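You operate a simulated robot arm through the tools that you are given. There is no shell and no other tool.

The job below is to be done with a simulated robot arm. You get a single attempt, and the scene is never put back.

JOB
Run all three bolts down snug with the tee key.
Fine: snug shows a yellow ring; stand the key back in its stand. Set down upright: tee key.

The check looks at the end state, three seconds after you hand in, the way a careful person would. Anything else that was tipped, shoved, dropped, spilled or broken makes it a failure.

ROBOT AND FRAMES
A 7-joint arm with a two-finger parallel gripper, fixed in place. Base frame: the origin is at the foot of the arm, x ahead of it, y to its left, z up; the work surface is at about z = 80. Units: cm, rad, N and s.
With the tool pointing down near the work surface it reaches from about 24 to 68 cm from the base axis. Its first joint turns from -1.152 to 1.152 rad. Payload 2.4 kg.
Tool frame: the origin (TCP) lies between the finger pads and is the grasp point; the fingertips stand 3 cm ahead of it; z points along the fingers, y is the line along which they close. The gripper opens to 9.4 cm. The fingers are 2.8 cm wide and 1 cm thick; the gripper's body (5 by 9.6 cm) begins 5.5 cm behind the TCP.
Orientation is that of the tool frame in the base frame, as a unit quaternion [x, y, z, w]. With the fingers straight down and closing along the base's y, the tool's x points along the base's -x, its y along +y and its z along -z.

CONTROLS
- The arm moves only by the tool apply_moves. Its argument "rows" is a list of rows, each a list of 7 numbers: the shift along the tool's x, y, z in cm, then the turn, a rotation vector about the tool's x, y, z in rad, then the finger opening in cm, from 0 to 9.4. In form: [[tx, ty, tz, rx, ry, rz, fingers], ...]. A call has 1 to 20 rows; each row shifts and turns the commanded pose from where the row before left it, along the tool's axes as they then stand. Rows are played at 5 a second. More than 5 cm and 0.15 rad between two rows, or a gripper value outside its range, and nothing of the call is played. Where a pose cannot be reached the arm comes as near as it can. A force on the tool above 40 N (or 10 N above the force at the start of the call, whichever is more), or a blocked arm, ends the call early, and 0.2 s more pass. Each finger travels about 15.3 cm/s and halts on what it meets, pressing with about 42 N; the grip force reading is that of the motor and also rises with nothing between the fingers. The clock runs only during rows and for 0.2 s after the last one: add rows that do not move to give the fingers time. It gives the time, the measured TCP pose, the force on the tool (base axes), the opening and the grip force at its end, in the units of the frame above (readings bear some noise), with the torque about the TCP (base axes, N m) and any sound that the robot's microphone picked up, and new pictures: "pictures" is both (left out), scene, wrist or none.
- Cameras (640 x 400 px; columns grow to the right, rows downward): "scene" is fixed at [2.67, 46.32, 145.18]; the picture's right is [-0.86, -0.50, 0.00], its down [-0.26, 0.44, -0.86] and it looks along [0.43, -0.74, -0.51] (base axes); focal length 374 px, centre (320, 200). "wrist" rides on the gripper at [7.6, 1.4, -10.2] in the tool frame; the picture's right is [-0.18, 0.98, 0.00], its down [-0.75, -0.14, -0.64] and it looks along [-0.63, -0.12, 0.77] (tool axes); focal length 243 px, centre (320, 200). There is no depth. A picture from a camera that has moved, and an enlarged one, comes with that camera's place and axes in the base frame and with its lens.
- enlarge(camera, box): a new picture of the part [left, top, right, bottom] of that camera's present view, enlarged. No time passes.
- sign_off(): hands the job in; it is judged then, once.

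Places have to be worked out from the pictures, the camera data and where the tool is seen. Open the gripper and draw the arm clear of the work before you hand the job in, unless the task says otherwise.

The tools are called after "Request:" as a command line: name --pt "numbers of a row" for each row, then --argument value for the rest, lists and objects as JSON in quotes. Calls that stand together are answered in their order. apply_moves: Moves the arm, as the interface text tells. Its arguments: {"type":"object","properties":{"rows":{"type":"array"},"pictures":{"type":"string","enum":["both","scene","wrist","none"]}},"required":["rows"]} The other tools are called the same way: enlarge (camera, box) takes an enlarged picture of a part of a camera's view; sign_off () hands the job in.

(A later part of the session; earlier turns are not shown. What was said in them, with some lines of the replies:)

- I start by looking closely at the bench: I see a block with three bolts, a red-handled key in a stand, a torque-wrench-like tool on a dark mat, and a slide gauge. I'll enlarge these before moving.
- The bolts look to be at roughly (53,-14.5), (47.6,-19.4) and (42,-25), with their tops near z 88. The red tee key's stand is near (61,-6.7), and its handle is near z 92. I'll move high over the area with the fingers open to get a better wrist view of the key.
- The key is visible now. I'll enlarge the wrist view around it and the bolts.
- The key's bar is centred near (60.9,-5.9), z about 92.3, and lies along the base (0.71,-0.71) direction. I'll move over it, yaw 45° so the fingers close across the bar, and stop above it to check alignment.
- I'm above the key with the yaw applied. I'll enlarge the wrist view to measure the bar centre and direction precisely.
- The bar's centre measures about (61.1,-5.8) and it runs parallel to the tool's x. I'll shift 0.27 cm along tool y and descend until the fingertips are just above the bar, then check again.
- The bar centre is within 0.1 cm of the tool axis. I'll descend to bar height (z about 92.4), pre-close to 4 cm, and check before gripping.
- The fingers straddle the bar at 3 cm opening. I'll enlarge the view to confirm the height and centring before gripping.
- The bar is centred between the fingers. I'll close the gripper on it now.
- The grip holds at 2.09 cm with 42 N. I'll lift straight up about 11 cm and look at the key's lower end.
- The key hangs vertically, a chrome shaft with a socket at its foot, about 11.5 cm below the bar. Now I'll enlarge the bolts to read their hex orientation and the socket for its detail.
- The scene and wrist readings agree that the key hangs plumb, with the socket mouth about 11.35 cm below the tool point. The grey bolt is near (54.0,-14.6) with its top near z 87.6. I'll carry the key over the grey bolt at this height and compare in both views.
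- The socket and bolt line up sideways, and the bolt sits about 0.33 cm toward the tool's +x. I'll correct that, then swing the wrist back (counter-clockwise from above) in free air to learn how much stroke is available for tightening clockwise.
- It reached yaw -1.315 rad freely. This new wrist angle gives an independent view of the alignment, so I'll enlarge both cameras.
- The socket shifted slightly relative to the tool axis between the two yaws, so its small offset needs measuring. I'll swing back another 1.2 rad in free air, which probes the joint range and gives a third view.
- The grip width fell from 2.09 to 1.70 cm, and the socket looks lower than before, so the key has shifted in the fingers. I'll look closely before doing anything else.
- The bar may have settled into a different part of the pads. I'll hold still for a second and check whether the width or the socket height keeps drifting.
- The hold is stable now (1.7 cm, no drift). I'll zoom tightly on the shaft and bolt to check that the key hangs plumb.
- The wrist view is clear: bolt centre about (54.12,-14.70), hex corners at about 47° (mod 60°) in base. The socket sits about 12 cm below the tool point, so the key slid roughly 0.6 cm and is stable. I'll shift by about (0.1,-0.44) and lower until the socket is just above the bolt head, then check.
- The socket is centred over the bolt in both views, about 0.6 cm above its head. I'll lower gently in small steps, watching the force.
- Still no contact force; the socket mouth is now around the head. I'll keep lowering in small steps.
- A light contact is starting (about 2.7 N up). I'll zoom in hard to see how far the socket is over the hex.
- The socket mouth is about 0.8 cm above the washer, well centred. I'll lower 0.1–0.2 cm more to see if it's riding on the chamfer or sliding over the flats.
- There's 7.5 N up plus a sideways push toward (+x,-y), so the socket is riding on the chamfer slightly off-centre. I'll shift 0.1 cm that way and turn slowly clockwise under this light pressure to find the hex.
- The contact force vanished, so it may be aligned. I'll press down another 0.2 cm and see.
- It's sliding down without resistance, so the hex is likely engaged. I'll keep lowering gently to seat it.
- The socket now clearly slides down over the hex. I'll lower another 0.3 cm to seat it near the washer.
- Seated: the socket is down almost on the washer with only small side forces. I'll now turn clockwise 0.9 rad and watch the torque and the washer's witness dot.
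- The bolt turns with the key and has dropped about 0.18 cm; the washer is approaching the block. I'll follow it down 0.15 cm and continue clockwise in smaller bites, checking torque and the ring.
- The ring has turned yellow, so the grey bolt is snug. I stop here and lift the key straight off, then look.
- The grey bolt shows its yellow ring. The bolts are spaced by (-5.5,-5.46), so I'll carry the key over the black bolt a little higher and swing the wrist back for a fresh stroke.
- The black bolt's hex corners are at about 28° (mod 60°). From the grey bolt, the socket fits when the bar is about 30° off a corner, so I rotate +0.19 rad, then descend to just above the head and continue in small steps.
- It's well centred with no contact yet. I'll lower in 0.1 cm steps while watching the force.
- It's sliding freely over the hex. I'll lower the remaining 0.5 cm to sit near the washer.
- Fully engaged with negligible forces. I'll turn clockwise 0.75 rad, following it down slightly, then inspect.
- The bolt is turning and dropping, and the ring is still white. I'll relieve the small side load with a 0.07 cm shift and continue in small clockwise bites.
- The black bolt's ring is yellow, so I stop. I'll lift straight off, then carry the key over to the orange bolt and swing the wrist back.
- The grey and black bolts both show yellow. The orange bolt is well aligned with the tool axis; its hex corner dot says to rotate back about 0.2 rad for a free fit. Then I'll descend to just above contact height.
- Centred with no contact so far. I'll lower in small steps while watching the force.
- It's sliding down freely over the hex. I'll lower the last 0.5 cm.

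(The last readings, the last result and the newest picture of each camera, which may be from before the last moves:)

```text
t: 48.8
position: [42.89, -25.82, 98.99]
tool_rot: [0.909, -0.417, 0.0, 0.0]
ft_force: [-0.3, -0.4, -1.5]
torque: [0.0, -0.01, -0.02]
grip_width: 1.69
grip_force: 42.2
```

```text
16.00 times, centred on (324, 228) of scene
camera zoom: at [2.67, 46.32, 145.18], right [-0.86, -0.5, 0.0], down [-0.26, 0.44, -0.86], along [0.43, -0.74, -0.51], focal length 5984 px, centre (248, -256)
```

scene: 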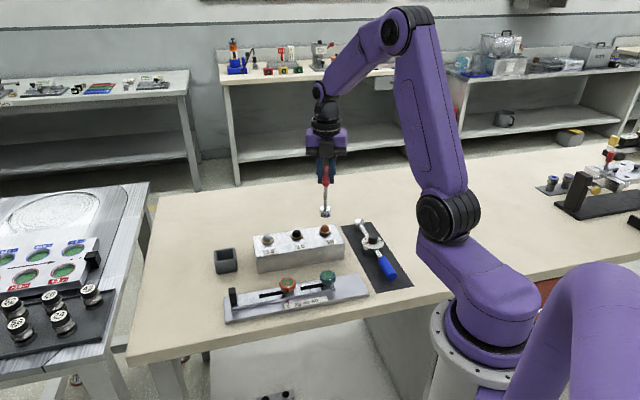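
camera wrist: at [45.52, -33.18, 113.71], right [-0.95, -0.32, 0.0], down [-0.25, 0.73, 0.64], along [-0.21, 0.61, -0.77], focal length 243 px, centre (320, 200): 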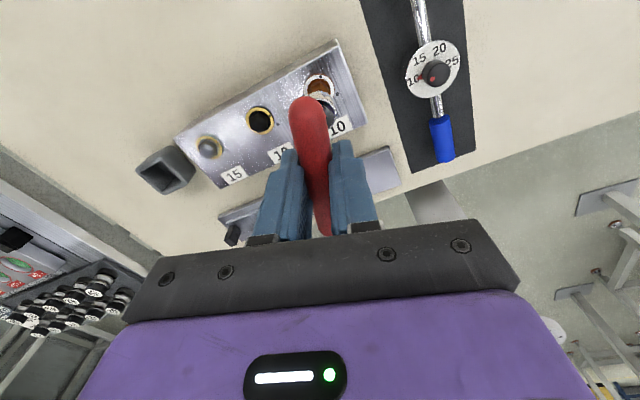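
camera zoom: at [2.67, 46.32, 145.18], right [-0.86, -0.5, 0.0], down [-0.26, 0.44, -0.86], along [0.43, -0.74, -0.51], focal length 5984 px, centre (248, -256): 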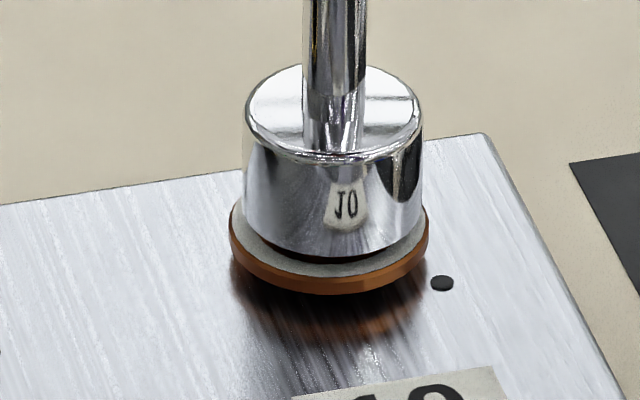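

Engaged on the orange bolt with negligible force. I'll turn clockwise 0.75 rad with a small follow-down, then inspect.

Request:
apply_moves --pt "0 0 0 0 0 0.15 0" --pt "0 0 0 0 0 0.15 0" --pt "0 0 0.04 0 0 0.15 0" --pt "0 0 0.04 0 0 0.15 0" --pt "0 0 0.04 0 0 0.15 0" --pt "0 0 0 0 0 0 0" --pictures "none"

Request:
enlarge --camera "scene" --box '[312, 216, 337, 241]'

Request:
enlarge --camera "wrist" --box '[280, 60, 360, 130]'

```text
t: 50.2
position: [42.95, -25.79, 98.89]
tool_rot: [-0.693, 0.721, 0.0, 0.0]
ft_force: [-0.1, -2.0, -1.8]
torque: [-0.18, 0.09, 0.01]
grip_width: 1.68
grip_force: 41.8
```

```text
16.00 times, centred on (324, 228) of scene
camera zoom: at [2.67, 46.32, 145.18], right [-0.86, -0.5, 0.0], down [-0.26, 0.44, -0.86], along [0.43, -0.74, -0.51], focal length 5984 px, centre (248, -256)
```

zoom: 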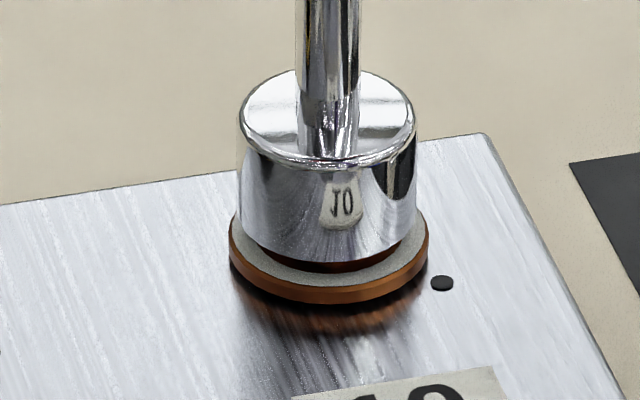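

```text
5.71 times, centred on (320, 95) of wrist
camera zoom: at [41.33, -33.38, 109.04], right [-0.97, 0.22, 0.0], down [0.17, 0.75, 0.64], along [0.14, 0.63, -0.77], focal length 1386 px, centre (320, 800)
```

zoom: 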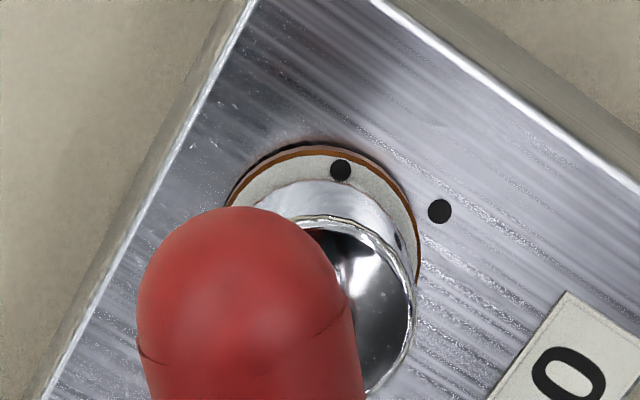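

The bolt is turning and dropping, and the ring is still white. Going by the dot angles at the other two, about 0.27 rad remains, so I'll continue in small bites.

Request:
apply_moves --pt "0.03 0 0.05 0 0 0.07 0" --pt "0 0 0.04 0 0 0.07 0" --pt "0 0 0.03 0 0 0.07 0" --pt "0 0 0 0 0 0 0" --pictures "none"

Request:
enlarge --camera "scene" --box '[312, 216, 337, 241]'

Request:
enlarge --camera "wrist" --box '[280, 60, 360, 130]'

```text
t: 51.2
position: [42.94, -25.91, 98.63]
tool_rot: [-0.613, 0.79, 0.0, 0.001]
ft_force: [0.0, -1.6, -2.2]
torque: [-0.15, 0.1, -0.03]
grip_width: 1.71
grip_force: 41.6
```

```text
16.00 times, centred on (324, 228) of scene
camera zoom: at [2.67, 46.32, 145.18], right [-0.86, -0.5, 0.0], down [-0.26, 0.44, -0.86], along [0.43, -0.74, -0.51], focal length 5984 px, centre (248, -256)
```

zoom: 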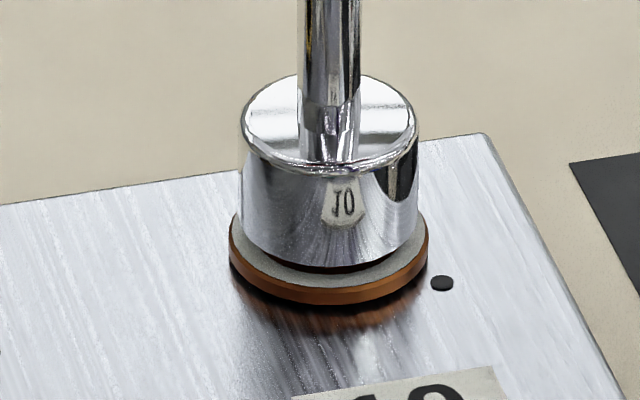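

```text
5.71 times, centred on (320, 95) of wrist
camera zoom: at [39.8, -32.89, 108.92], right [-0.91, 0.42, 0.0], down [0.32, 0.7, 0.64], along [0.27, 0.58, -0.77], focal length 1386 px, centre (320, 800)
```

zoom: 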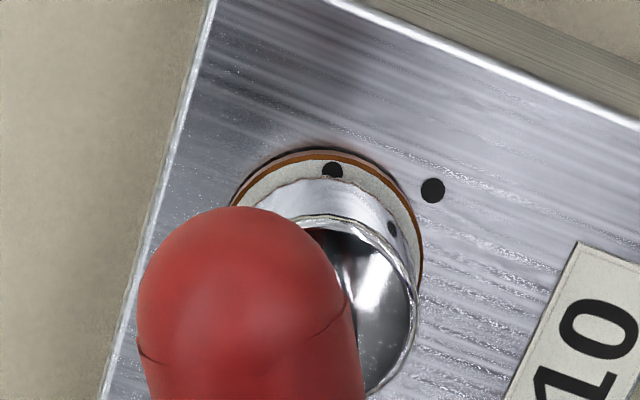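

The ring is still white. I'll continue with another 0.15 rad in small steps.

Request:
apply_moves --pt "0.02 0 0.02 0 0 0.05 0" --pt "0 0 0.02 0 0 0.05 0" --pt "0 0 0 0 0 0.05 0" --pt "0 0 0 0 0 0 0" --pictures "none"

Request:
enlarge --camera "scene" --box '[312, 216, 337, 241]'

Request:
enlarge --camera "wrist" --box '[280, 60, 360, 130]'

```text
t: 52.2
position: [42.92, -25.9, 98.68]
tool_rot: [-0.553, 0.833, 0.0, -0.001]
ft_force: [0.3, 2.2, -2.4]
torque: [0.21, -0.01, 0.02]
grip_width: 1.68
grip_force: 41.9
```

```text
16.00 times, centred on (324, 228) of scene
camera zoom: at [2.67, 46.33, 145.18], right [-0.86, -0.5, 0.0], down [-0.26, 0.44, -0.86], along [0.43, -0.74, -0.51], focal length 5984 px, centre (248, -256)
```

zoom: 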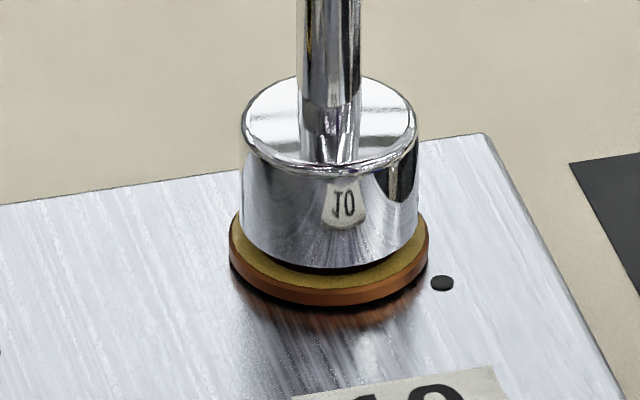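

```text
5.71 times, centred on (320, 95) of wrist
camera zoom: at [38.81, -32.35, 108.89], right [-0.83, 0.55, 0.0], down [0.42, 0.64, 0.64], along [0.35, 0.54, -0.77], focal length 1386 px, centre (320, 800)
```

zoom: 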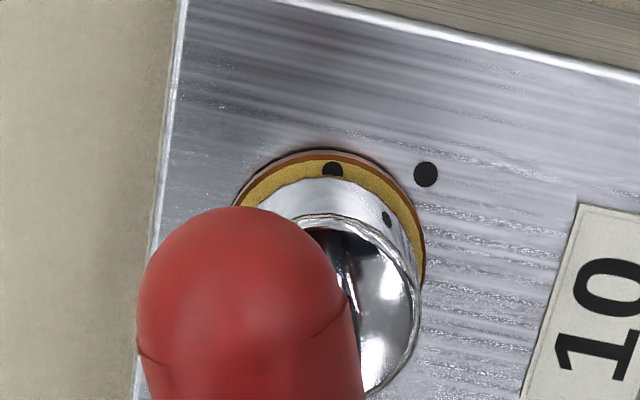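

The orange bolt's ring is yellow too, so I stop turning. I'll lift the key straight off and check all three rings.

Request:
apply_moves --pt "0 0 -0.3 0 0 0 0" --pt "0 0 -0.6 0 0 0 0" --pt "0 0 -0.8 0 0 0 0" --pt "0 0 -1.5 0 0 0 0" --pt "0 0 -1.8 0 0 0 0" --pt "0 0 -1.8 0 0 0 0" --pt "0 0 0 0 0 0 0"

Request:
enlarge --camera "scene" --box '[245, 170, 345, 260]'

Request:
enlarge --camera "scene" --box '[205, 220, 345, 300]'

```text
t: 53.8
position: [42.84, -25.9, 105.6]
tool_rot: [-0.553, 0.833, 0.0, 0.0]
ft_force: [-0.4, -0.2, -0.8]
torque: [0.0, 0.02, -0.03]
grip_width: 1.68
grip_force: 42.1
camera wrist: at [38.79, -32.4, 115.74], right [-0.83, 0.55, 0.0], down [0.42, 0.64, 0.64], along [0.35, 0.54, -0.77], focal length 243 px, centre (320, 200)
```

scene: 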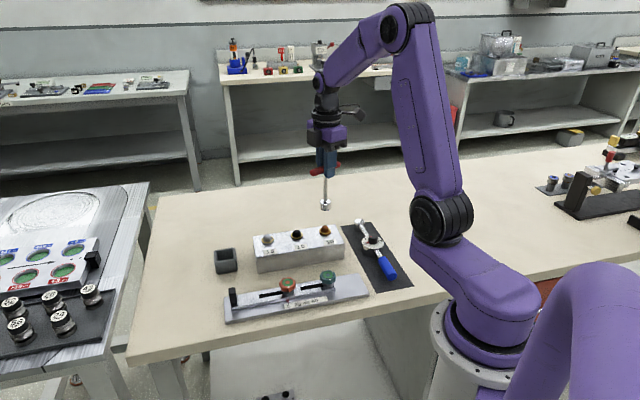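
wrist: 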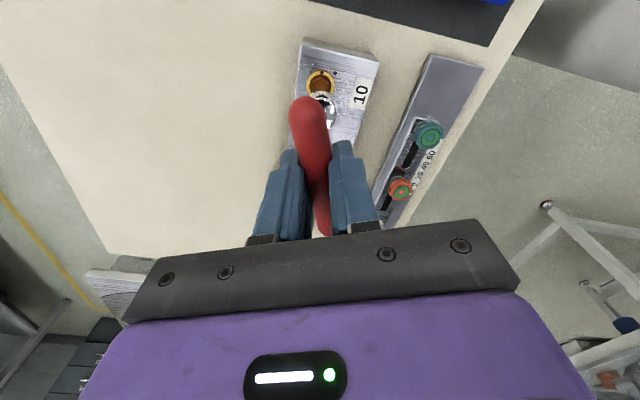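

```text
4.44 times, centred on (295, 215) of scene
camera zoom: at [2.67, 46.32, 145.18], right [-0.86, -0.5, 0.0], down [-0.26, 0.44, -0.86], along [0.43, -0.74, -0.51], focal length 1662 px, centre (431, 133)
```

zoom: 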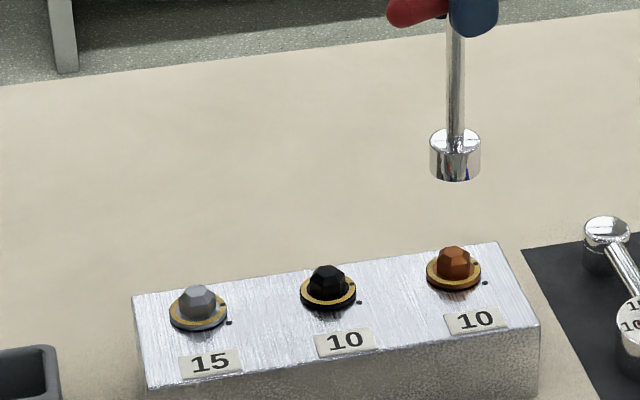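

```text
4.57 times, centred on (275, 260) of scene
camera zoom: at [2.67, 46.32, 145.18], right [-0.86, -0.5, 0.0], down [-0.26, 0.44, -0.86], along [0.43, -0.74, -0.51], focal length 1710 px, centre (526, -74)
```

zoom: 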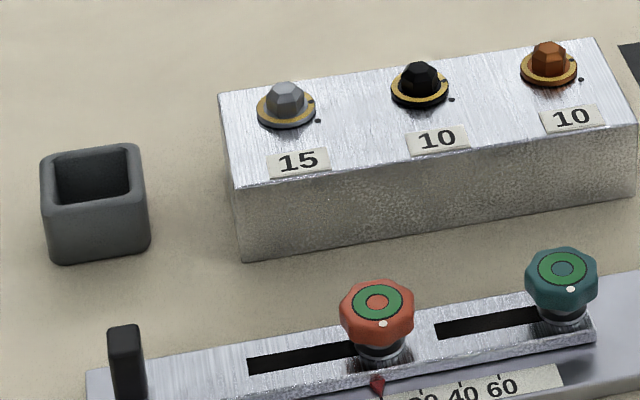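

All three rings are yellow. I'll now carry the key back over its stand at height and swing the wrist so the bar lies in its original line.

Request:
apply_moves --pt "-2.56 -0.887 0 0 0 0 0" --pt "-2.56 -0.887 0 0 0 0 0" --pt "-2.56 -0.887 0 0 0 0 0" --pt "-2.56 -0.887 0 0 0 0 0" --pt "-2.56 -0.887 0 0 0 0 0" --pt "-2.56 -0.887 0 0 0 0 0" --pt "-2.56 -0.887 0 0 0 0 0" --pt "-2.56 -0.887 0 0 0 0 0" --pt "-2.56 -0.887 0 0 0 0 0" --pt "-2.56 -0.887 0 0 0 0 0" --pt "0 0 0 0 0 -0.148 0" --pt "0 0 0 0 0 -0.148 0" --pt "0 0 0 0 0 -0.148 0" --pt "0 0 0 0 0 -0.148 0" --pt "0 0 0 0 0 -0.148 0" --pt "0 0 0 0 0 -0.148 0" --pt "0 0 0 0 0 -0.148 0" --pt "0 0 0 0 0 -0.148 0" --pt "0 0 0 0 0 0 0" --pt "0 0 0 0 0 0 0"

Request:
enlarge --camera "scene" --box '[195, 170, 265, 280]'

Request:
enlarge --camera "wrist" --box '[280, 50, 360, 120]'

```text
t: 58.0
position: [61.15, -5.85, 105.58]
tool_rot: [0.924, -0.381, 0.0, 0.0]
ft_force: [-0.1, -0.4, -1.7]
torque: [0.0, 0.0, 0.01]
grip_width: 1.71
grip_force: 41.9
camera wrist: at [65.57, -12.13, 115.71], right [-0.82, -0.57, 0.0], down [-0.43, 0.63, 0.64], along [-0.36, 0.53, -0.77], focal length 243 px, centre (320, 200)
```

scene: 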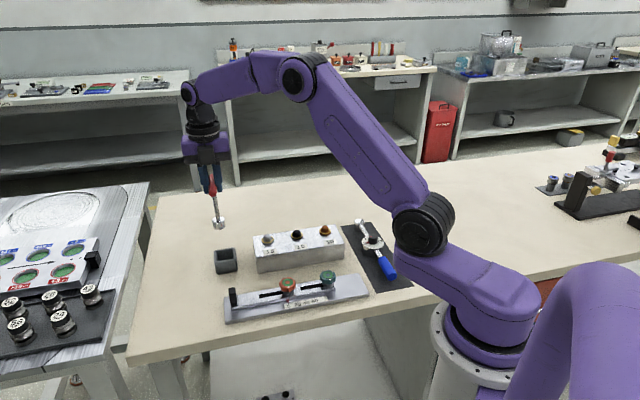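
wrist: 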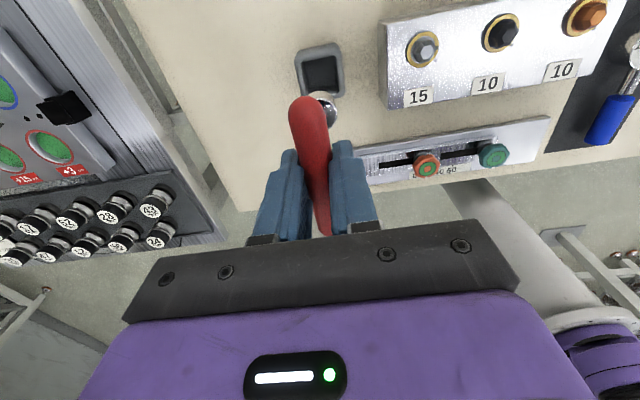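

```text
3.64 times, centred on (230, 225) of scene
camera zoom: at [2.67, 46.32, 145.18], right [-0.86, -0.5, 0.0], down [-0.26, 0.44, -0.86], along [0.43, -0.74, -0.51], focal length 1360 px, centre (647, 109)
```

zoom: 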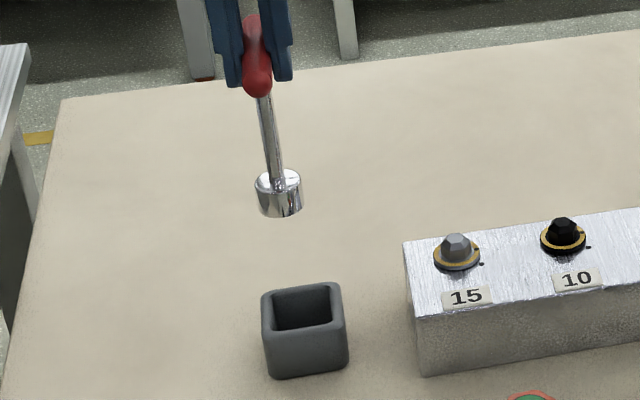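

```text
5.71 times, centred on (320, 85) of wrist
camera zoom: at [65.57, -12.13, 115.71], right [-0.82, -0.57, 0.0], down [-0.43, 0.63, 0.64], along [-0.36, 0.53, -0.77], focal length 1386 px, centre (320, 857)
```

zoom: 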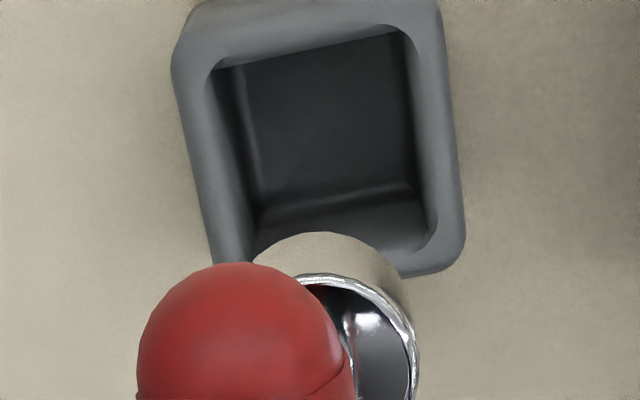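

The key hangs over the stand. I'll enlarge the full stand in both views to locate its opening exactly.

Request:
enlarge --camera "wrist" --box '[285, 35, 355, 105]'

Request:
enlarge --camera "scene" --box '[205, 200, 250, 275]'

```text
5.71 times, centred on (320, 70) of wrist
camera zoom: at [65.57, -12.13, 115.71], right [-0.82, -0.57, 0.0], down [-0.43, 0.63, 0.64], along [-0.36, 0.53, -0.77], focal length 1386 px, centre (320, 943)
```

zoom: 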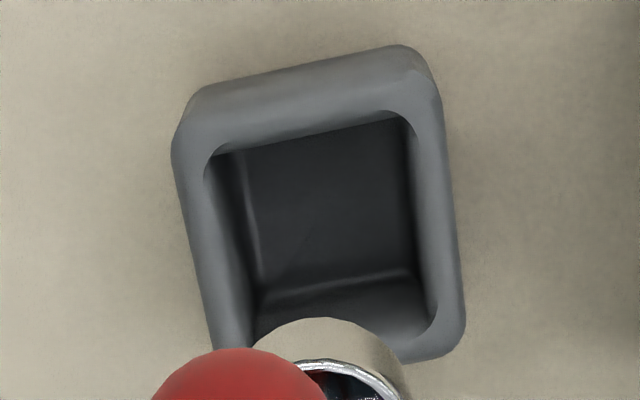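

```text
5.33 times, centred on (228, 238) of scene
camera zoom: at [2.67, 46.32, 145.18], right [-0.86, -0.5, 0.0], down [-0.26, 0.44, -0.86], along [0.43, -0.74, -0.51], focal length 1995 px, centre (813, 0)
```

zoom: 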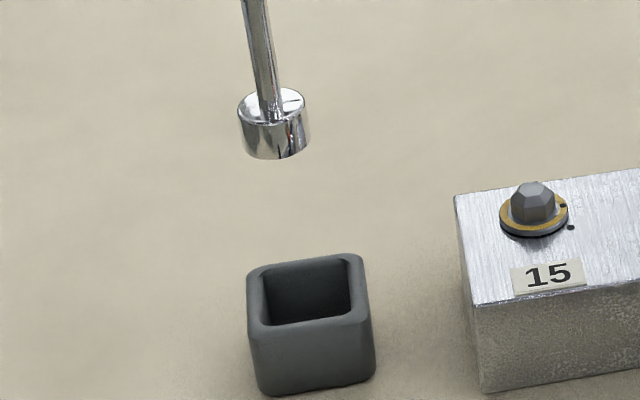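

The stand opening's centre comes out near (61.25,-6.05), about 0.25–0.4 cm toward -y of the socket. I'll shift by 0.25 cm that way and descend until the socket is just above the rim.

Request:
apply_moves --pt "0.18 0.18 0 0 0 0 0" --pt "0 0 2 0 0 0 0" --pt "0 0 2 0 0 0 0" --pt "0 0 2 0 0 0 0" --pt "0 0 1.5 0 0 0 0" --pt "0 0 0 0 0 0 0" --pt "0 0 0 0 0 0 0"

Request:
enlarge --camera "scene" --box '[205, 225, 250, 275]'

Request:
enlarge --camera "wrist" --box '[285, 45, 355, 115]'

```text
t: 59.6
position: [61.05, -6.09, 97.98]
tool_rot: [0.924, -0.383, 0.0, 0.0]
ft_force: [0.1, 0.2, -1.1]
torque: [0.01, 0.03, 0.01]
grip_width: 1.7
grip_force: 41.7
camera wrist: at [65.55, -12.39, 108.18], right [-0.82, -0.57, 0.0], down [-0.43, 0.63, 0.64], along [-0.36, 0.53, -0.77], focal length 243 px, centre (320, 200)
```

scene: 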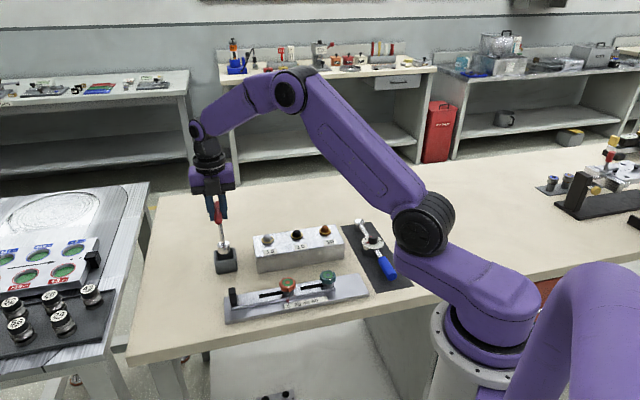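
wrist: 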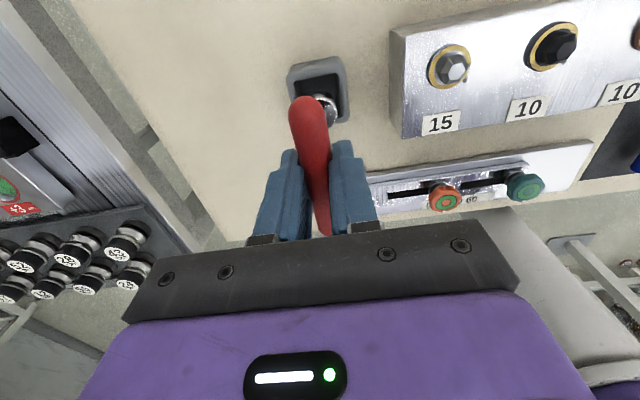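

```text
8.00 times, centred on (228, 250) of scene
camera zoom: at [2.68, 46.32, 145.18], right [-0.86, -0.5, 0.0], down [-0.26, 0.44, -0.86], along [0.43, -0.74, -0.51], focal length 2992 px, centre (1060, -200)
```

zoom: 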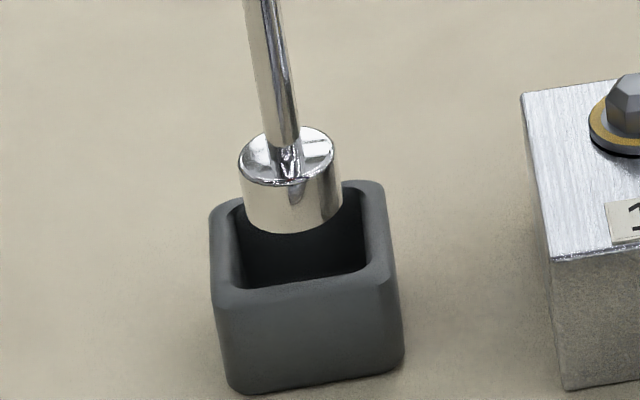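

```text
5.71 times, centred on (320, 80) of wrist
camera zoom: at [65.55, -12.39, 108.18], right [-0.82, -0.57, 0.0], down [-0.43, 0.63, 0.64], along [-0.36, 0.53, -0.77], focal length 1386 px, centre (320, 886)
```

zoom: 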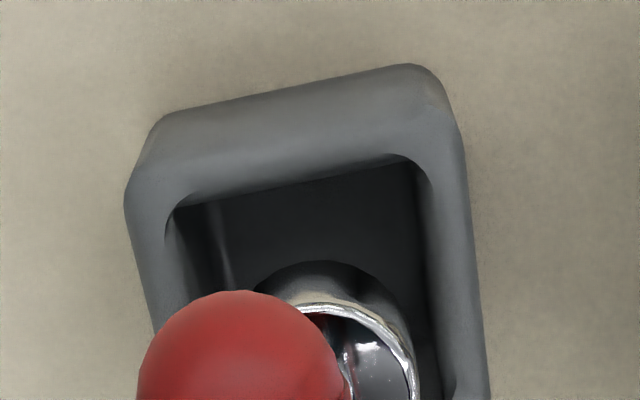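

The socket is just above the opening. I'll lower 1.2 cm more, still above or barely at the rim, and compare the gaps on all sides.

Request:
apply_moves --pt "0 0 0.4 0 0 0 0" --pt "0 0 0.4 0 0 0 0" --pt "0 0 0.4 0 0 0 0" --pt "0 0 0 0 0 0 0" --pt "0 0 0 0 0 0 0" --pictures "none"

Request:
enlarge --camera "scene" --box '[208, 235, 248, 275]'

Request:
enlarge --camera "wrist" --box '[275, 45, 365, 125]'

```text
t: 60.8
position: [61.09, -5.94, 96.72]
tool_rot: [0.924, -0.383, -0.001, 0.0]
ft_force: [0.0, 0.5, -2.1]
torque: [0.02, -0.01, -0.03]
grip_width: 1.7
grip_force: 42.0
```

```text
10.00 times, centred on (228, 255) of scene
camera zoom: at [2.68, 46.32, 145.18], right [-0.86, -0.5, 0.0], down [-0.26, 0.44, -0.86], along [0.43, -0.74, -0.51], focal length 3740 px, centre (1240, -350)
```

zoom: 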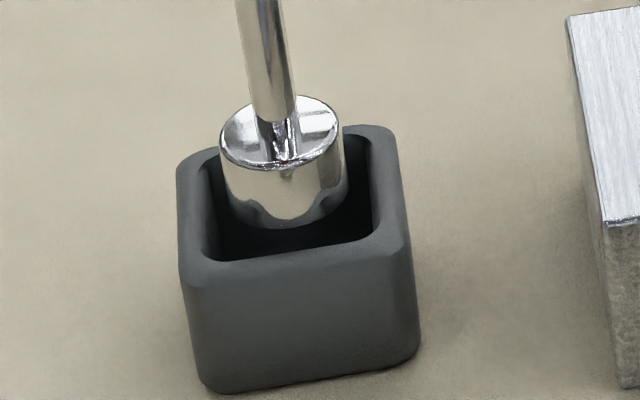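

```text
5.00 times, centred on (320, 85) of wrist
camera zoom: at [65.55, -12.39, 107.0], right [-0.82, -0.57, 0.0], down [-0.43, 0.63, 0.64], along [-0.36, 0.53, -0.77], focal length 1213 px, centre (320, 775)
```

zoom: 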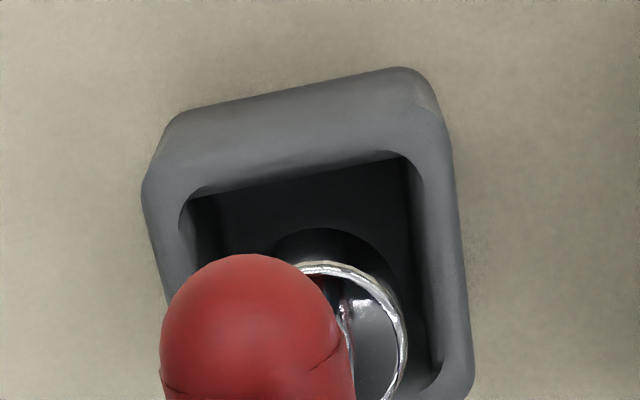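

The socket fits inside the opening but sits about 0.4 cm off toward the -x tool side: near gap 58 px, far gap 11 px in the wrist view. I'll shift +0.37 cm along tool x to centre it, and recheck.

Request:
apply_moves --pt "0.2 0.03 0 0 0 0 0" --pt "0.17 0.03 0 0 0 0 0" --pt "0 0 0.3 0 0 0 0" --pt "0 0 0 0 0 0 0" --pt "0 0 0 0 0 0 0" --pictures "none"

Request:
enlarge --camera "scene" --box '[208, 235, 248, 275]'

Request:
enlarge --camera "wrist" --box '[275, 45, 365, 125]'

```text
t: 62.0
position: [61.24, -6.25, 96.55]
tool_rot: [0.924, -0.383, -0.001, 0.0]
ft_force: [-1.0, 0.6, -2.1]
torque: [0.01, 0.03, 0.02]
grip_width: 1.72
grip_force: 42.0
```

```text
10.00 times, centred on (228, 255) of scene
camera zoom: at [2.68, 46.32, 145.18], right [-0.86, -0.5, 0.0], down [-0.26, 0.44, -0.86], along [0.43, -0.74, -0.51], focal length 3740 px, centre (1240, -350)
```

zoom: 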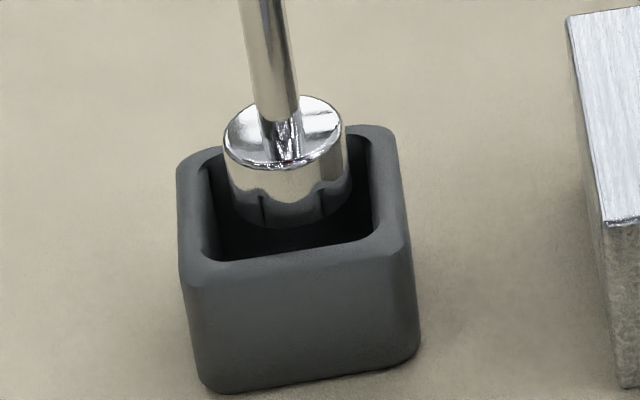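

```text
5.00 times, centred on (320, 85) of wrist
camera zoom: at [65.78, -12.7, 106.69], right [-0.82, -0.57, 0.0], down [-0.43, 0.63, 0.64], along [-0.36, 0.53, -0.77], focal length 1213 px, centre (320, 775)
```

zoom: 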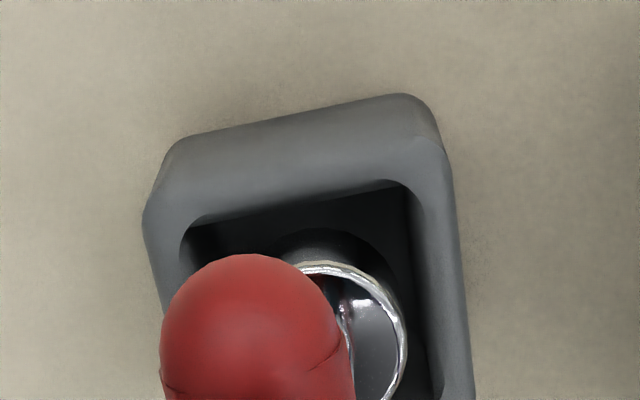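

Now centred in the opening in both views. I'll lower into the stand, slowing near the expected floor (tool z about 93.2).

Request:
apply_moves --pt "0 0 0.5 0 0 0 0" --pt "0 0 0.6 0 0 0 0" --pt "0 0 0.6 0 0 0 0" --pt "0 0 0.5 0 0 0 0" --pt "0 0 0.3 0 0 0 0" --pt "0 0 0 0 0 0 0" --pictures "none"

Request:
enlarge --camera "scene" --box '[200, 200, 255, 275]'

Request:
enlarge --camera "wrist" --box '[275, 45, 365, 125]'

```text
t: 63.4
position: [61.21, -6.28, 94.0]
tool_rot: [0.924, -0.383, 0.0, 0.0]
ft_force: [-0.7, -0.2, -2.3]
torque: [0.04, 0.0, -0.02]
grip_width: 1.71
grip_force: 42.4
```

```text
5.33 times, centred on (228, 238) of scene
camera zoom: at [2.68, 46.32, 145.18], right [-0.86, -0.5, 0.0], down [-0.26, 0.44, -0.86], along [0.43, -0.74, -0.51], focal length 1995 px, centre (813, 0)
```

zoom: 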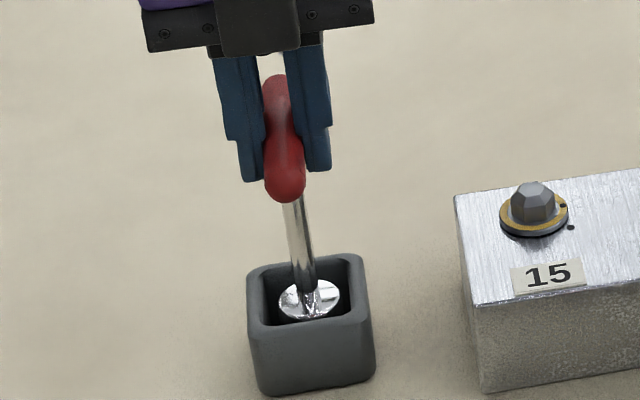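

```text
5.00 times, centred on (320, 85) of wrist
camera zoom: at [65.77, -12.66, 104.18], right [-0.82, -0.57, 0.0], down [-0.43, 0.63, 0.64], along [-0.36, 0.53, -0.77], focal length 1213 px, centre (320, 775)
```

zoom: 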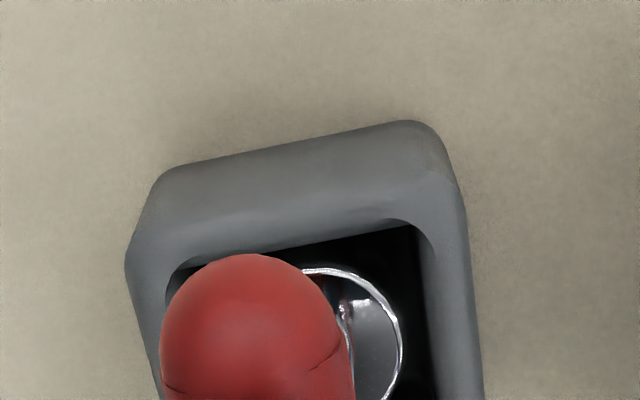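

The socket is well inside the stand with no contact. I'll keep lowering in 0.1–0.15 cm steps until the floor is felt.

Request:
apply_moves --pt "0 0 0.15 0 0 0 0" --pt "0 0 0.15 0 0 0 0" --pt "0 0 0.1 0 0 0 0" --pt "0 0 0.1 0 0 0 0" --pt "0 0 0 0 0 0 0" --pictures "none"

```text
t: 64.6
position: [61.33, -6.37, 93.48]
tool_rot: [0.924, -0.382, 0.0, 0.0]
ft_force: [0.3, 0.5, -1.5]
torque: [-0.04, 0.01, -0.01]
grip_width: 1.7
grip_force: 42.4
```

No contact yet at z 93.5. I'll continue gently.

Request:
apply_moves --pt "0 0 0.1 0 0 0 0" --pt "0 0 0.1 0 0 0 0" --pt "0 0 0.1 0 0 0 0" --pt "0 0 0 0 0 0 0" --pictures "none"

Request:
enlarge --camera "scene" --box '[200, 200, 255, 275]'

```text
t: 65.6
position: [61.27, -6.31, 93.21]
tool_rot: [0.924, -0.382, 0.0, 0.0]
ft_force: [-0.2, 0.3, -1.7]
torque: [0.0, -0.03, 0.0]
grip_width: 1.71
grip_force: 42.1
```

```text
5.33 times, centred on (228, 238) of scene
camera zoom: at [2.68, 46.32, 145.18], right [-0.86, -0.5, 0.0], down [-0.26, 0.44, -0.86], along [0.43, -0.74, -0.51], focal length 1995 px, centre (813, 0)
```

zoom: 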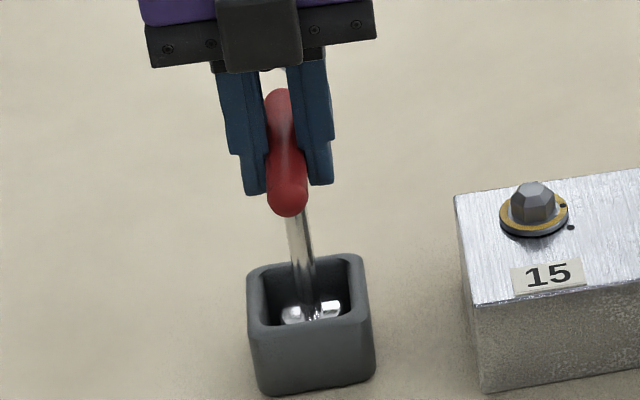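

Still hanging free. A few more small steps down.

Request:
apply_moves --pt "0 0 0.08 0 0 0 0" --pt "0 0 0.08 0 0 0 0" --pt "0 0 0.08 0 0 0 0" --pt "0 0 0 0 0 0 0" --pictures "none"

```text
t: 66.6
position: [61.29, -6.28, 93.08]
tool_rot: [0.924, -0.382, 0.0, -0.001]
ft_force: [-0.4, -0.3, -1.0]
torque: [0.03, 0.02, 0.0]
grip_width: 1.7
grip_force: 41.5
```

Request:
apply_moves --pt "0 0 0.07 0 0 0 0" --pt "0 0 0.07 0 0 0 0" --pt "0 0 0 0 0 0 0" --pt "0 0 0 0 0 0 0" --pictures "none"

Request:
enlarge --camera "scene" --box '[208, 235, 248, 275]'

```text
t: 67.6
position: [61.41, -6.36, 92.87]
tool_rot: [0.924, -0.383, 0.001, 0.0]
ft_force: [-3.4, 0.6, 19.6]
torque: [0.48, 0.51, 0.03]
grip_width: 1.67
grip_force: 41.5
```

```text
10.00 times, centred on (228, 255) of scene
camera zoom: at [2.63, 46.33, 145.18], right [-0.86, -0.5, 0.0], down [-0.26, 0.44, -0.86], along [0.43, -0.74, -0.51], focal length 3740 px, centre (1240, -350)
```

zoom: 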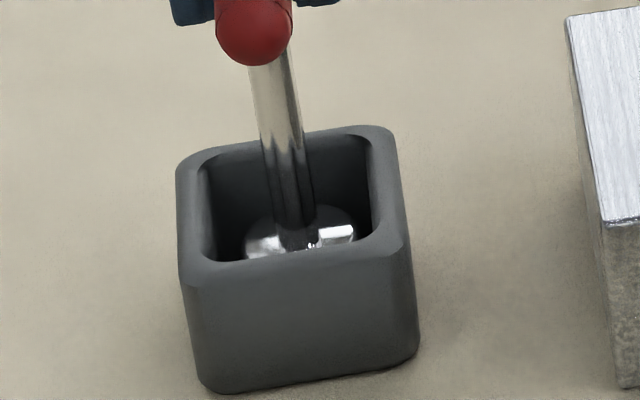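

Contact with the stand floor shows at about 21 N up. I'll back off 0.1 cm so the key is only lightly loaded before releasing.

Request:
apply_moves --pt "0 0 -0.06 0 0 0 0" --pt "0 0 -0.04 0 0 0 0" --pt "0 0 0 0 0 0 0" --pt "0 0 0 0 0 0 0" --pictures "wrist"

Request:
enlarge --camera "wrist" --box '[220, 60, 420, 250]'

Request:
enlarge --camera "scene" --box '[200, 195, 255, 275]'

```text
t: 68.6
position: [61.28, -6.33, 92.9]
tool_rot: [0.924, -0.383, 0.001, 0.001]
ft_force: [1.8, 0.8, 11.9]
torque: [0.13, 0.0, 0.01]
grip_width: 1.72
grip_force: 41.9
camera wrist: at [65.77, -12.72, 103.14], right [-0.82, -0.57, 0.0], down [-0.43, 0.63, 0.64], along [-0.36, 0.53, -0.77], focal length 243 px, centre (320, 200)
```

wrist: 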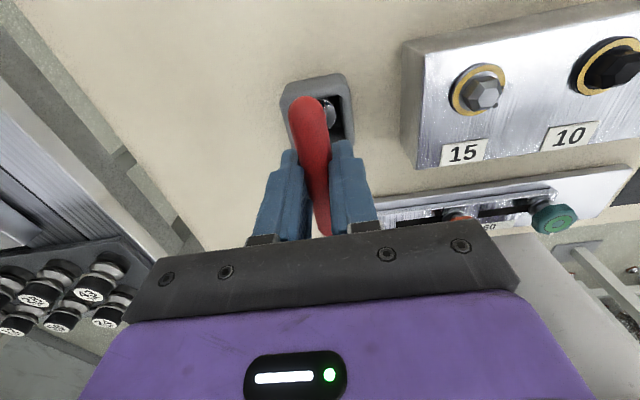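

```text
2.11 times, centred on (320, 155) of wrist
camera zoom: at [65.77, -12.72, 103.14], right [-0.82, -0.57, 0.0], down [-0.43, 0.63, 0.64], along [-0.36, 0.53, -0.77], focal length 511 px, centre (320, 295)
```

zoom: 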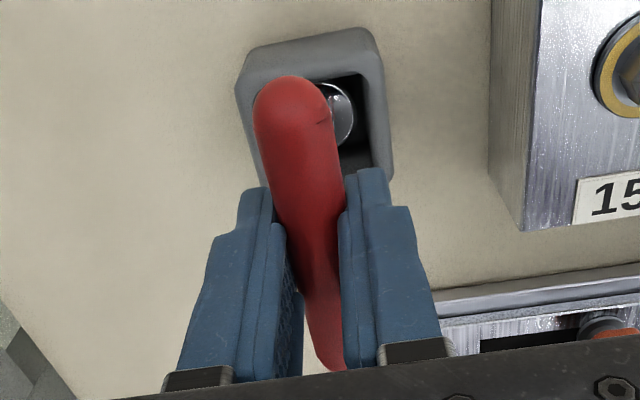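

```text
5.00 times, centred on (228, 235) of scene
camera zoom: at [2.65, 46.33, 145.18], right [-0.86, -0.5, 0.0], down [-0.26, 0.44, -0.86], along [0.43, -0.74, -0.51], focal length 1870 px, centre (782, 25)
```

zoom: 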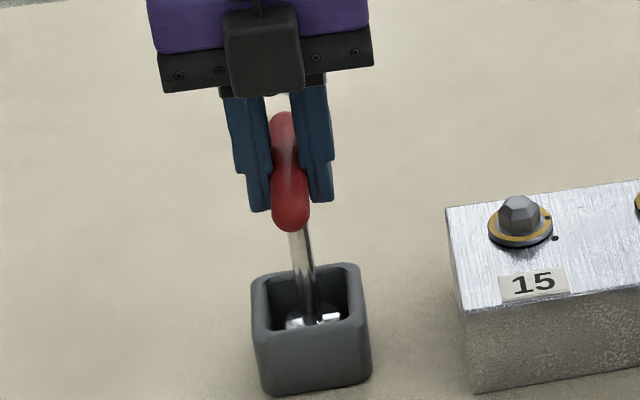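

It's standing with about 13 N load and little torque. I'll ease up another 0.06 cm, then open gradually and look.

Request:
apply_moves --pt "0 0 -0.06 0 0 0 0" --pt "0 0 0 0 0 0 0" --pt "0 0 0 0 0 0 1.9" --pt "0 0 0 0 0 0 2.3" --pt "0 0 0 0 0 0 2.8" --pt "0 0 0 0 0 0 3.4" --pt "0 0 0 0 0 0 3.4" --pt "0 0 0 0 0 0 3.4"

Request:
enlarge --camera "wrist" --box '[220, 60, 420, 250]'

Request:
enlarge --camera "scene" --box '[200, 195, 255, 275]'

```text
t: 70.4
position: [61.32, -6.31, 92.86]
tool_rot: [0.924, -0.382, 0.001, 0.0]
ft_force: [0.1, 0.4, 0.0]
torque: [0.0, 0.03, -0.03]
grip_width: 3.39
grip_force: 0.0
camera wrist: at [65.77, -12.71, 103.16], right [-0.82, -0.57, 0.0], down [-0.43, 0.63, 0.64], along [-0.36, 0.53, -0.77], focal length 243 px, centre (320, 200)
```

scene: 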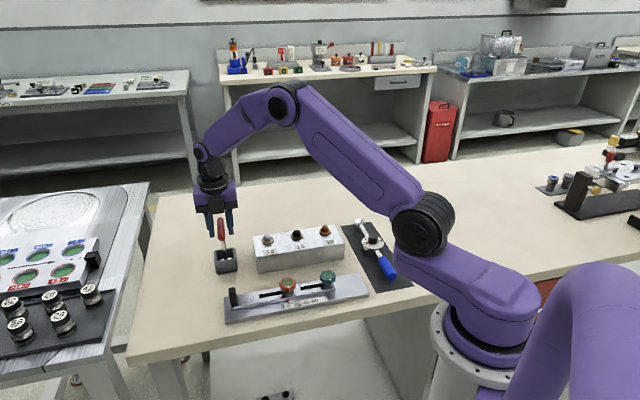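
wrist: 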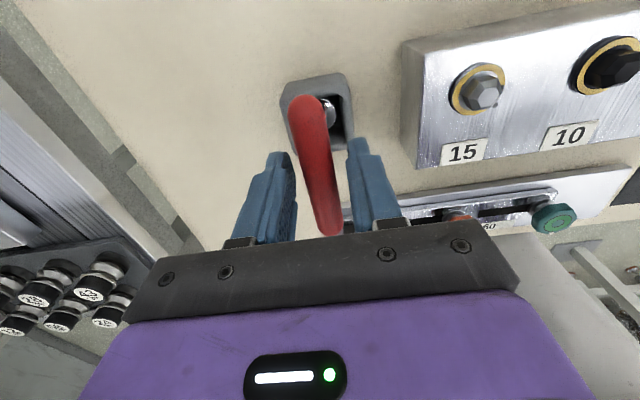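

```text
2.11 times, centred on (320, 155) of wrist
camera zoom: at [65.77, -12.71, 103.16], right [-0.82, -0.57, 0.0], down [-0.43, 0.63, 0.64], along [-0.36, 0.53, -0.77], focal length 511 px, centre (320, 295)
```

zoom: 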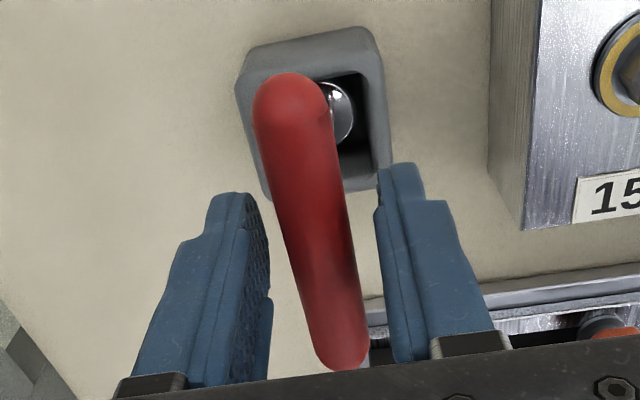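

```text
5.00 times, centred on (228, 235) of scene
camera zoom: at [2.67, 46.32, 145.18], right [-0.86, -0.5, 0.0], down [-0.26, 0.44, -0.86], along [0.43, -0.74, -0.51], focal length 1870 px, centre (782, 25)
```

zoom: 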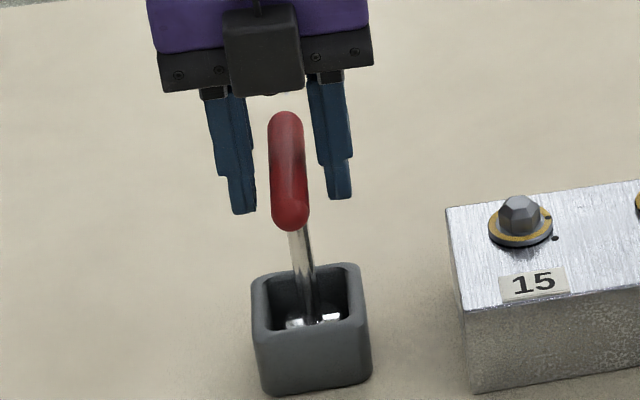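

The key stands upright on its own with clearance on both sides. I'll open a little more, lift straight up well clear, and check.

Request:
apply_moves --pt "0 0 0 0 0 0 4.5" --pt "0 0 0 0 0 0 5.5" --pt "0 0 -1 0 0 0 5.5" --pt "0 0 -2 0 0 0 5.5" --pt "0 0 -3 0 0 0 6" --pt "0 0 -4 0 0 0 7" --pt "0 0 -4 0 0 0 9" --pt "0 0 -4 0 0 0 9.4" --pt "0 0 -3 0 0 0 9.4" --pt "0 0 0 0 0 0 9.4" --pt "0 0 0 0 0 0 9.4"

Request:
enlarge --camera "scene" --box '[200, 200, 345, 290]'

Request:
enlarge --camera "wrist" --box '[240, 20, 440, 150]'

```text
t: 72.8
position: [61.31, -6.44, 114.03]
tool_rot: [0.924, -0.383, 0.0, 0.001]
ft_force: [-0.2, 0.3, 1.0]
torque: [0.0, 0.01, 0.01]
grip_width: 9.41
grip_force: 0.1
camera wrist: at [65.79, -12.72, 124.17], right [-0.82, -0.57, 0.0], down [-0.43, 0.63, 0.64], along [-0.36, 0.53, -0.77], focal length 243 px, centre (320, 200)
```

scene: 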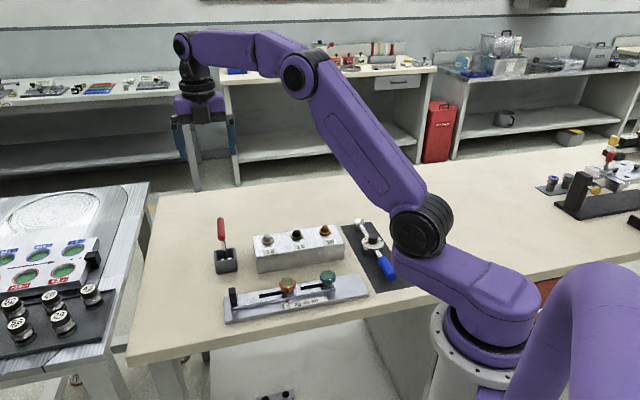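
wrist: 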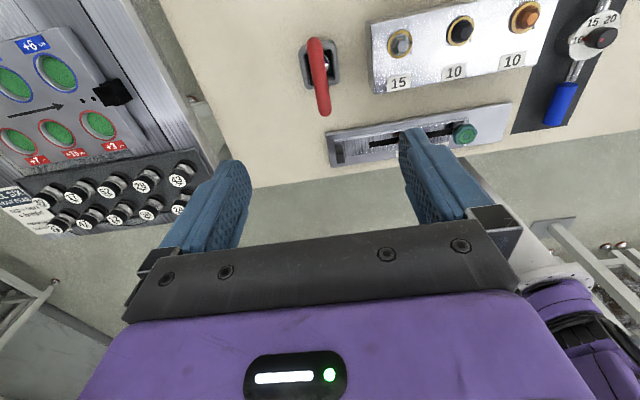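

```text
4.41 times, centred on (272, 245) of scene
camera zoom: at [2.67, 46.32, 145.18], right [-0.86, -0.5, 0.0], down [-0.26, 0.44, -0.86], along [0.43, -0.74, -0.51], focal length 1651 px, centre (530, 1)
```

zoom: 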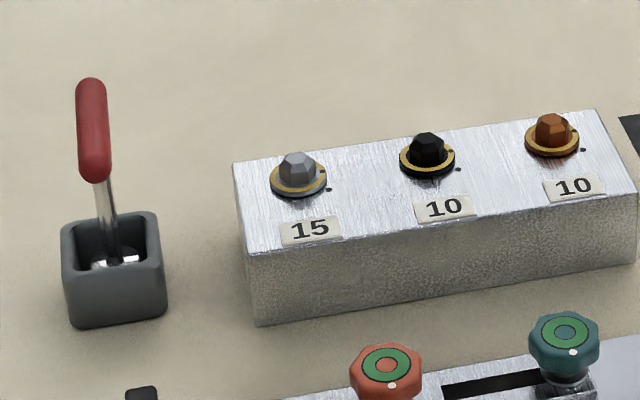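

```text
3.08 times, centred on (340, 85) of wrist
camera zoom: at [65.79, -12.72, 124.17], right [-0.82, -0.57, 0.0], down [-0.43, 0.63, 0.64], along [-0.36, 0.53, -0.77], focal length 746 px, centre (258, 554)
```

zoom: 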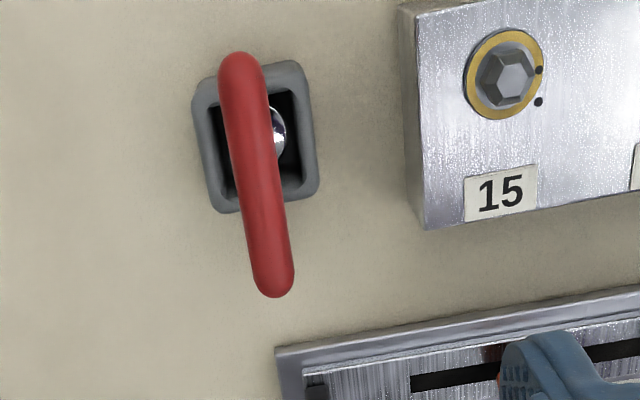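

The key stands upright in its stand, all three rings are yellow, and nothing else has moved. I'll retreat the open gripper at height, away from the work.

Request:
apply_moves --pt "-1.2 4.2 -0.3 0 0 0 9.4" --pt "-1.2 4.2 -0.3 0 0 0 9.4" --pt "-1.2 4.2 0 0 0 0 9.4" --pt "-1.2 4.2 0 0 0 0 9.4" --pt "-1.2 4.2 0 0 0 0 9.4" --pt "-1.2 4.2 0 0 0 0 9.4" --pt "-1.2 4.2 0 0 0 0 9.4" --pt "0 0 0 0 0 0.15 9.4" --pt "0 0 0 0 0 0.15 9.4" --pt "0 0 0 0 0 0.15 9.4" --pt "0 0 0 0 0 0.15 9.4" --pt "0 0 0 0 0 0.15 9.4" --pt "0 0 0 0 0 0.15 9.4" --pt "0 0 0 0 0 0 9.4" --pt "0 0 0 0 0 0 9.4"

Request:
enlarge --camera "scene" --box '[200, 205, 420, 330]'

Request:
enlarge --camera "scene" --box '[200, 210, 345, 290]'

```text
t: 76.0
position: [34.52, -21.11, 114.53]
tool_rot: [-0.666, 0.746, -0.001, 0.0]
ft_force: [0.4, 0.3, 0.6]
torque: [-0.01, -0.02, 0.01]
grip_width: 9.43
grip_force: 0.2
camera wrist: at [32.39, -28.55, 124.75], right [-0.96, 0.3, 0.0], down [0.23, 0.73, 0.64], along [0.19, 0.61, -0.77], focal length 243 px, centre (320, 200)
```

scene: 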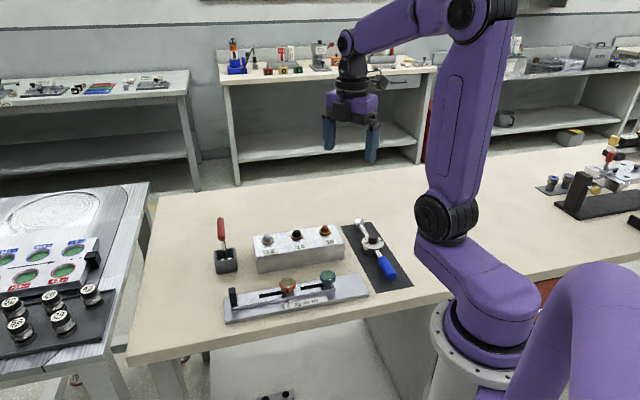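
wrist: 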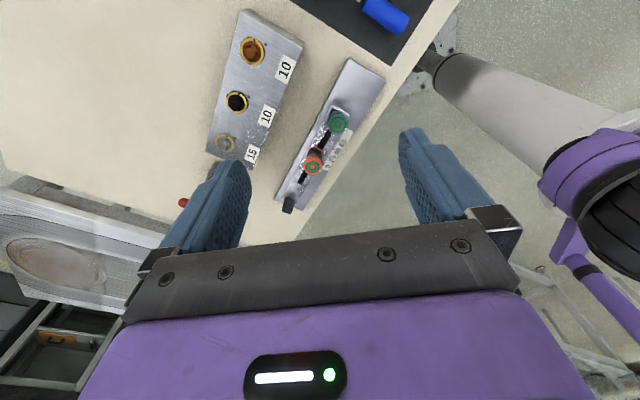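

```text
2.91 times, centred on (310, 268) of scene
camera zoom: at [2.67, 46.32, 145.18], right [-0.86, -0.5, 0.0], down [-0.26, 0.44, -0.86], along [0.43, -0.74, -0.51], focal length 1088 px, centre (349, 4)
```

zoom: 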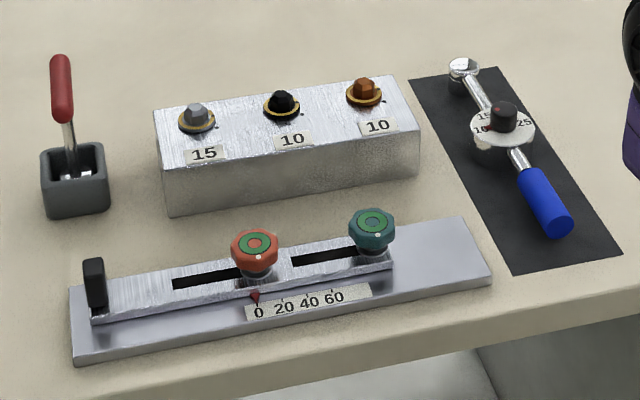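

```text
4.41 times, centred on (272, 250) of scene
camera zoom: at [2.67, 46.32, 145.18], right [-0.86, -0.5, 0.0], down [-0.26, 0.44, -0.86], along [0.43, -0.74, -0.51], focal length 1651 px, centre (530, -21)
```

zoom: 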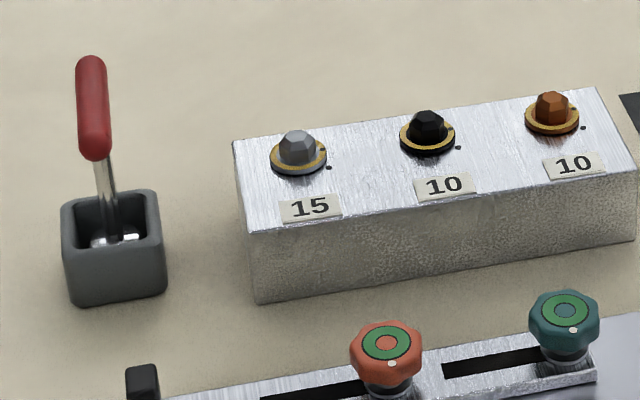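

All three bolts show yellow rings, the tee key stands upright in its stand, everything else is undisturbed, and the arm is clear with the gripper open. I'm handing the job in.

Request:
sign_off

```text
The job is handed in.
```

All three bolts are run down snug: the grey, black and orange bolts each show a yellow ring. The tee key is back in its stand, upright and free-standing.

- **Key slip:** the key slid about 0.6 cm in the fingers early on, during a swing in free air. It then held steady and drove all three bolts.
- **Key position:** I set it down about half a centimetre from where I picked it up, centred in the stand's opening.
- **Surroundings:** in the final pictures, nothing else on the bench had been moved or tipped. The arm is drawn back from the work with the gripper open.
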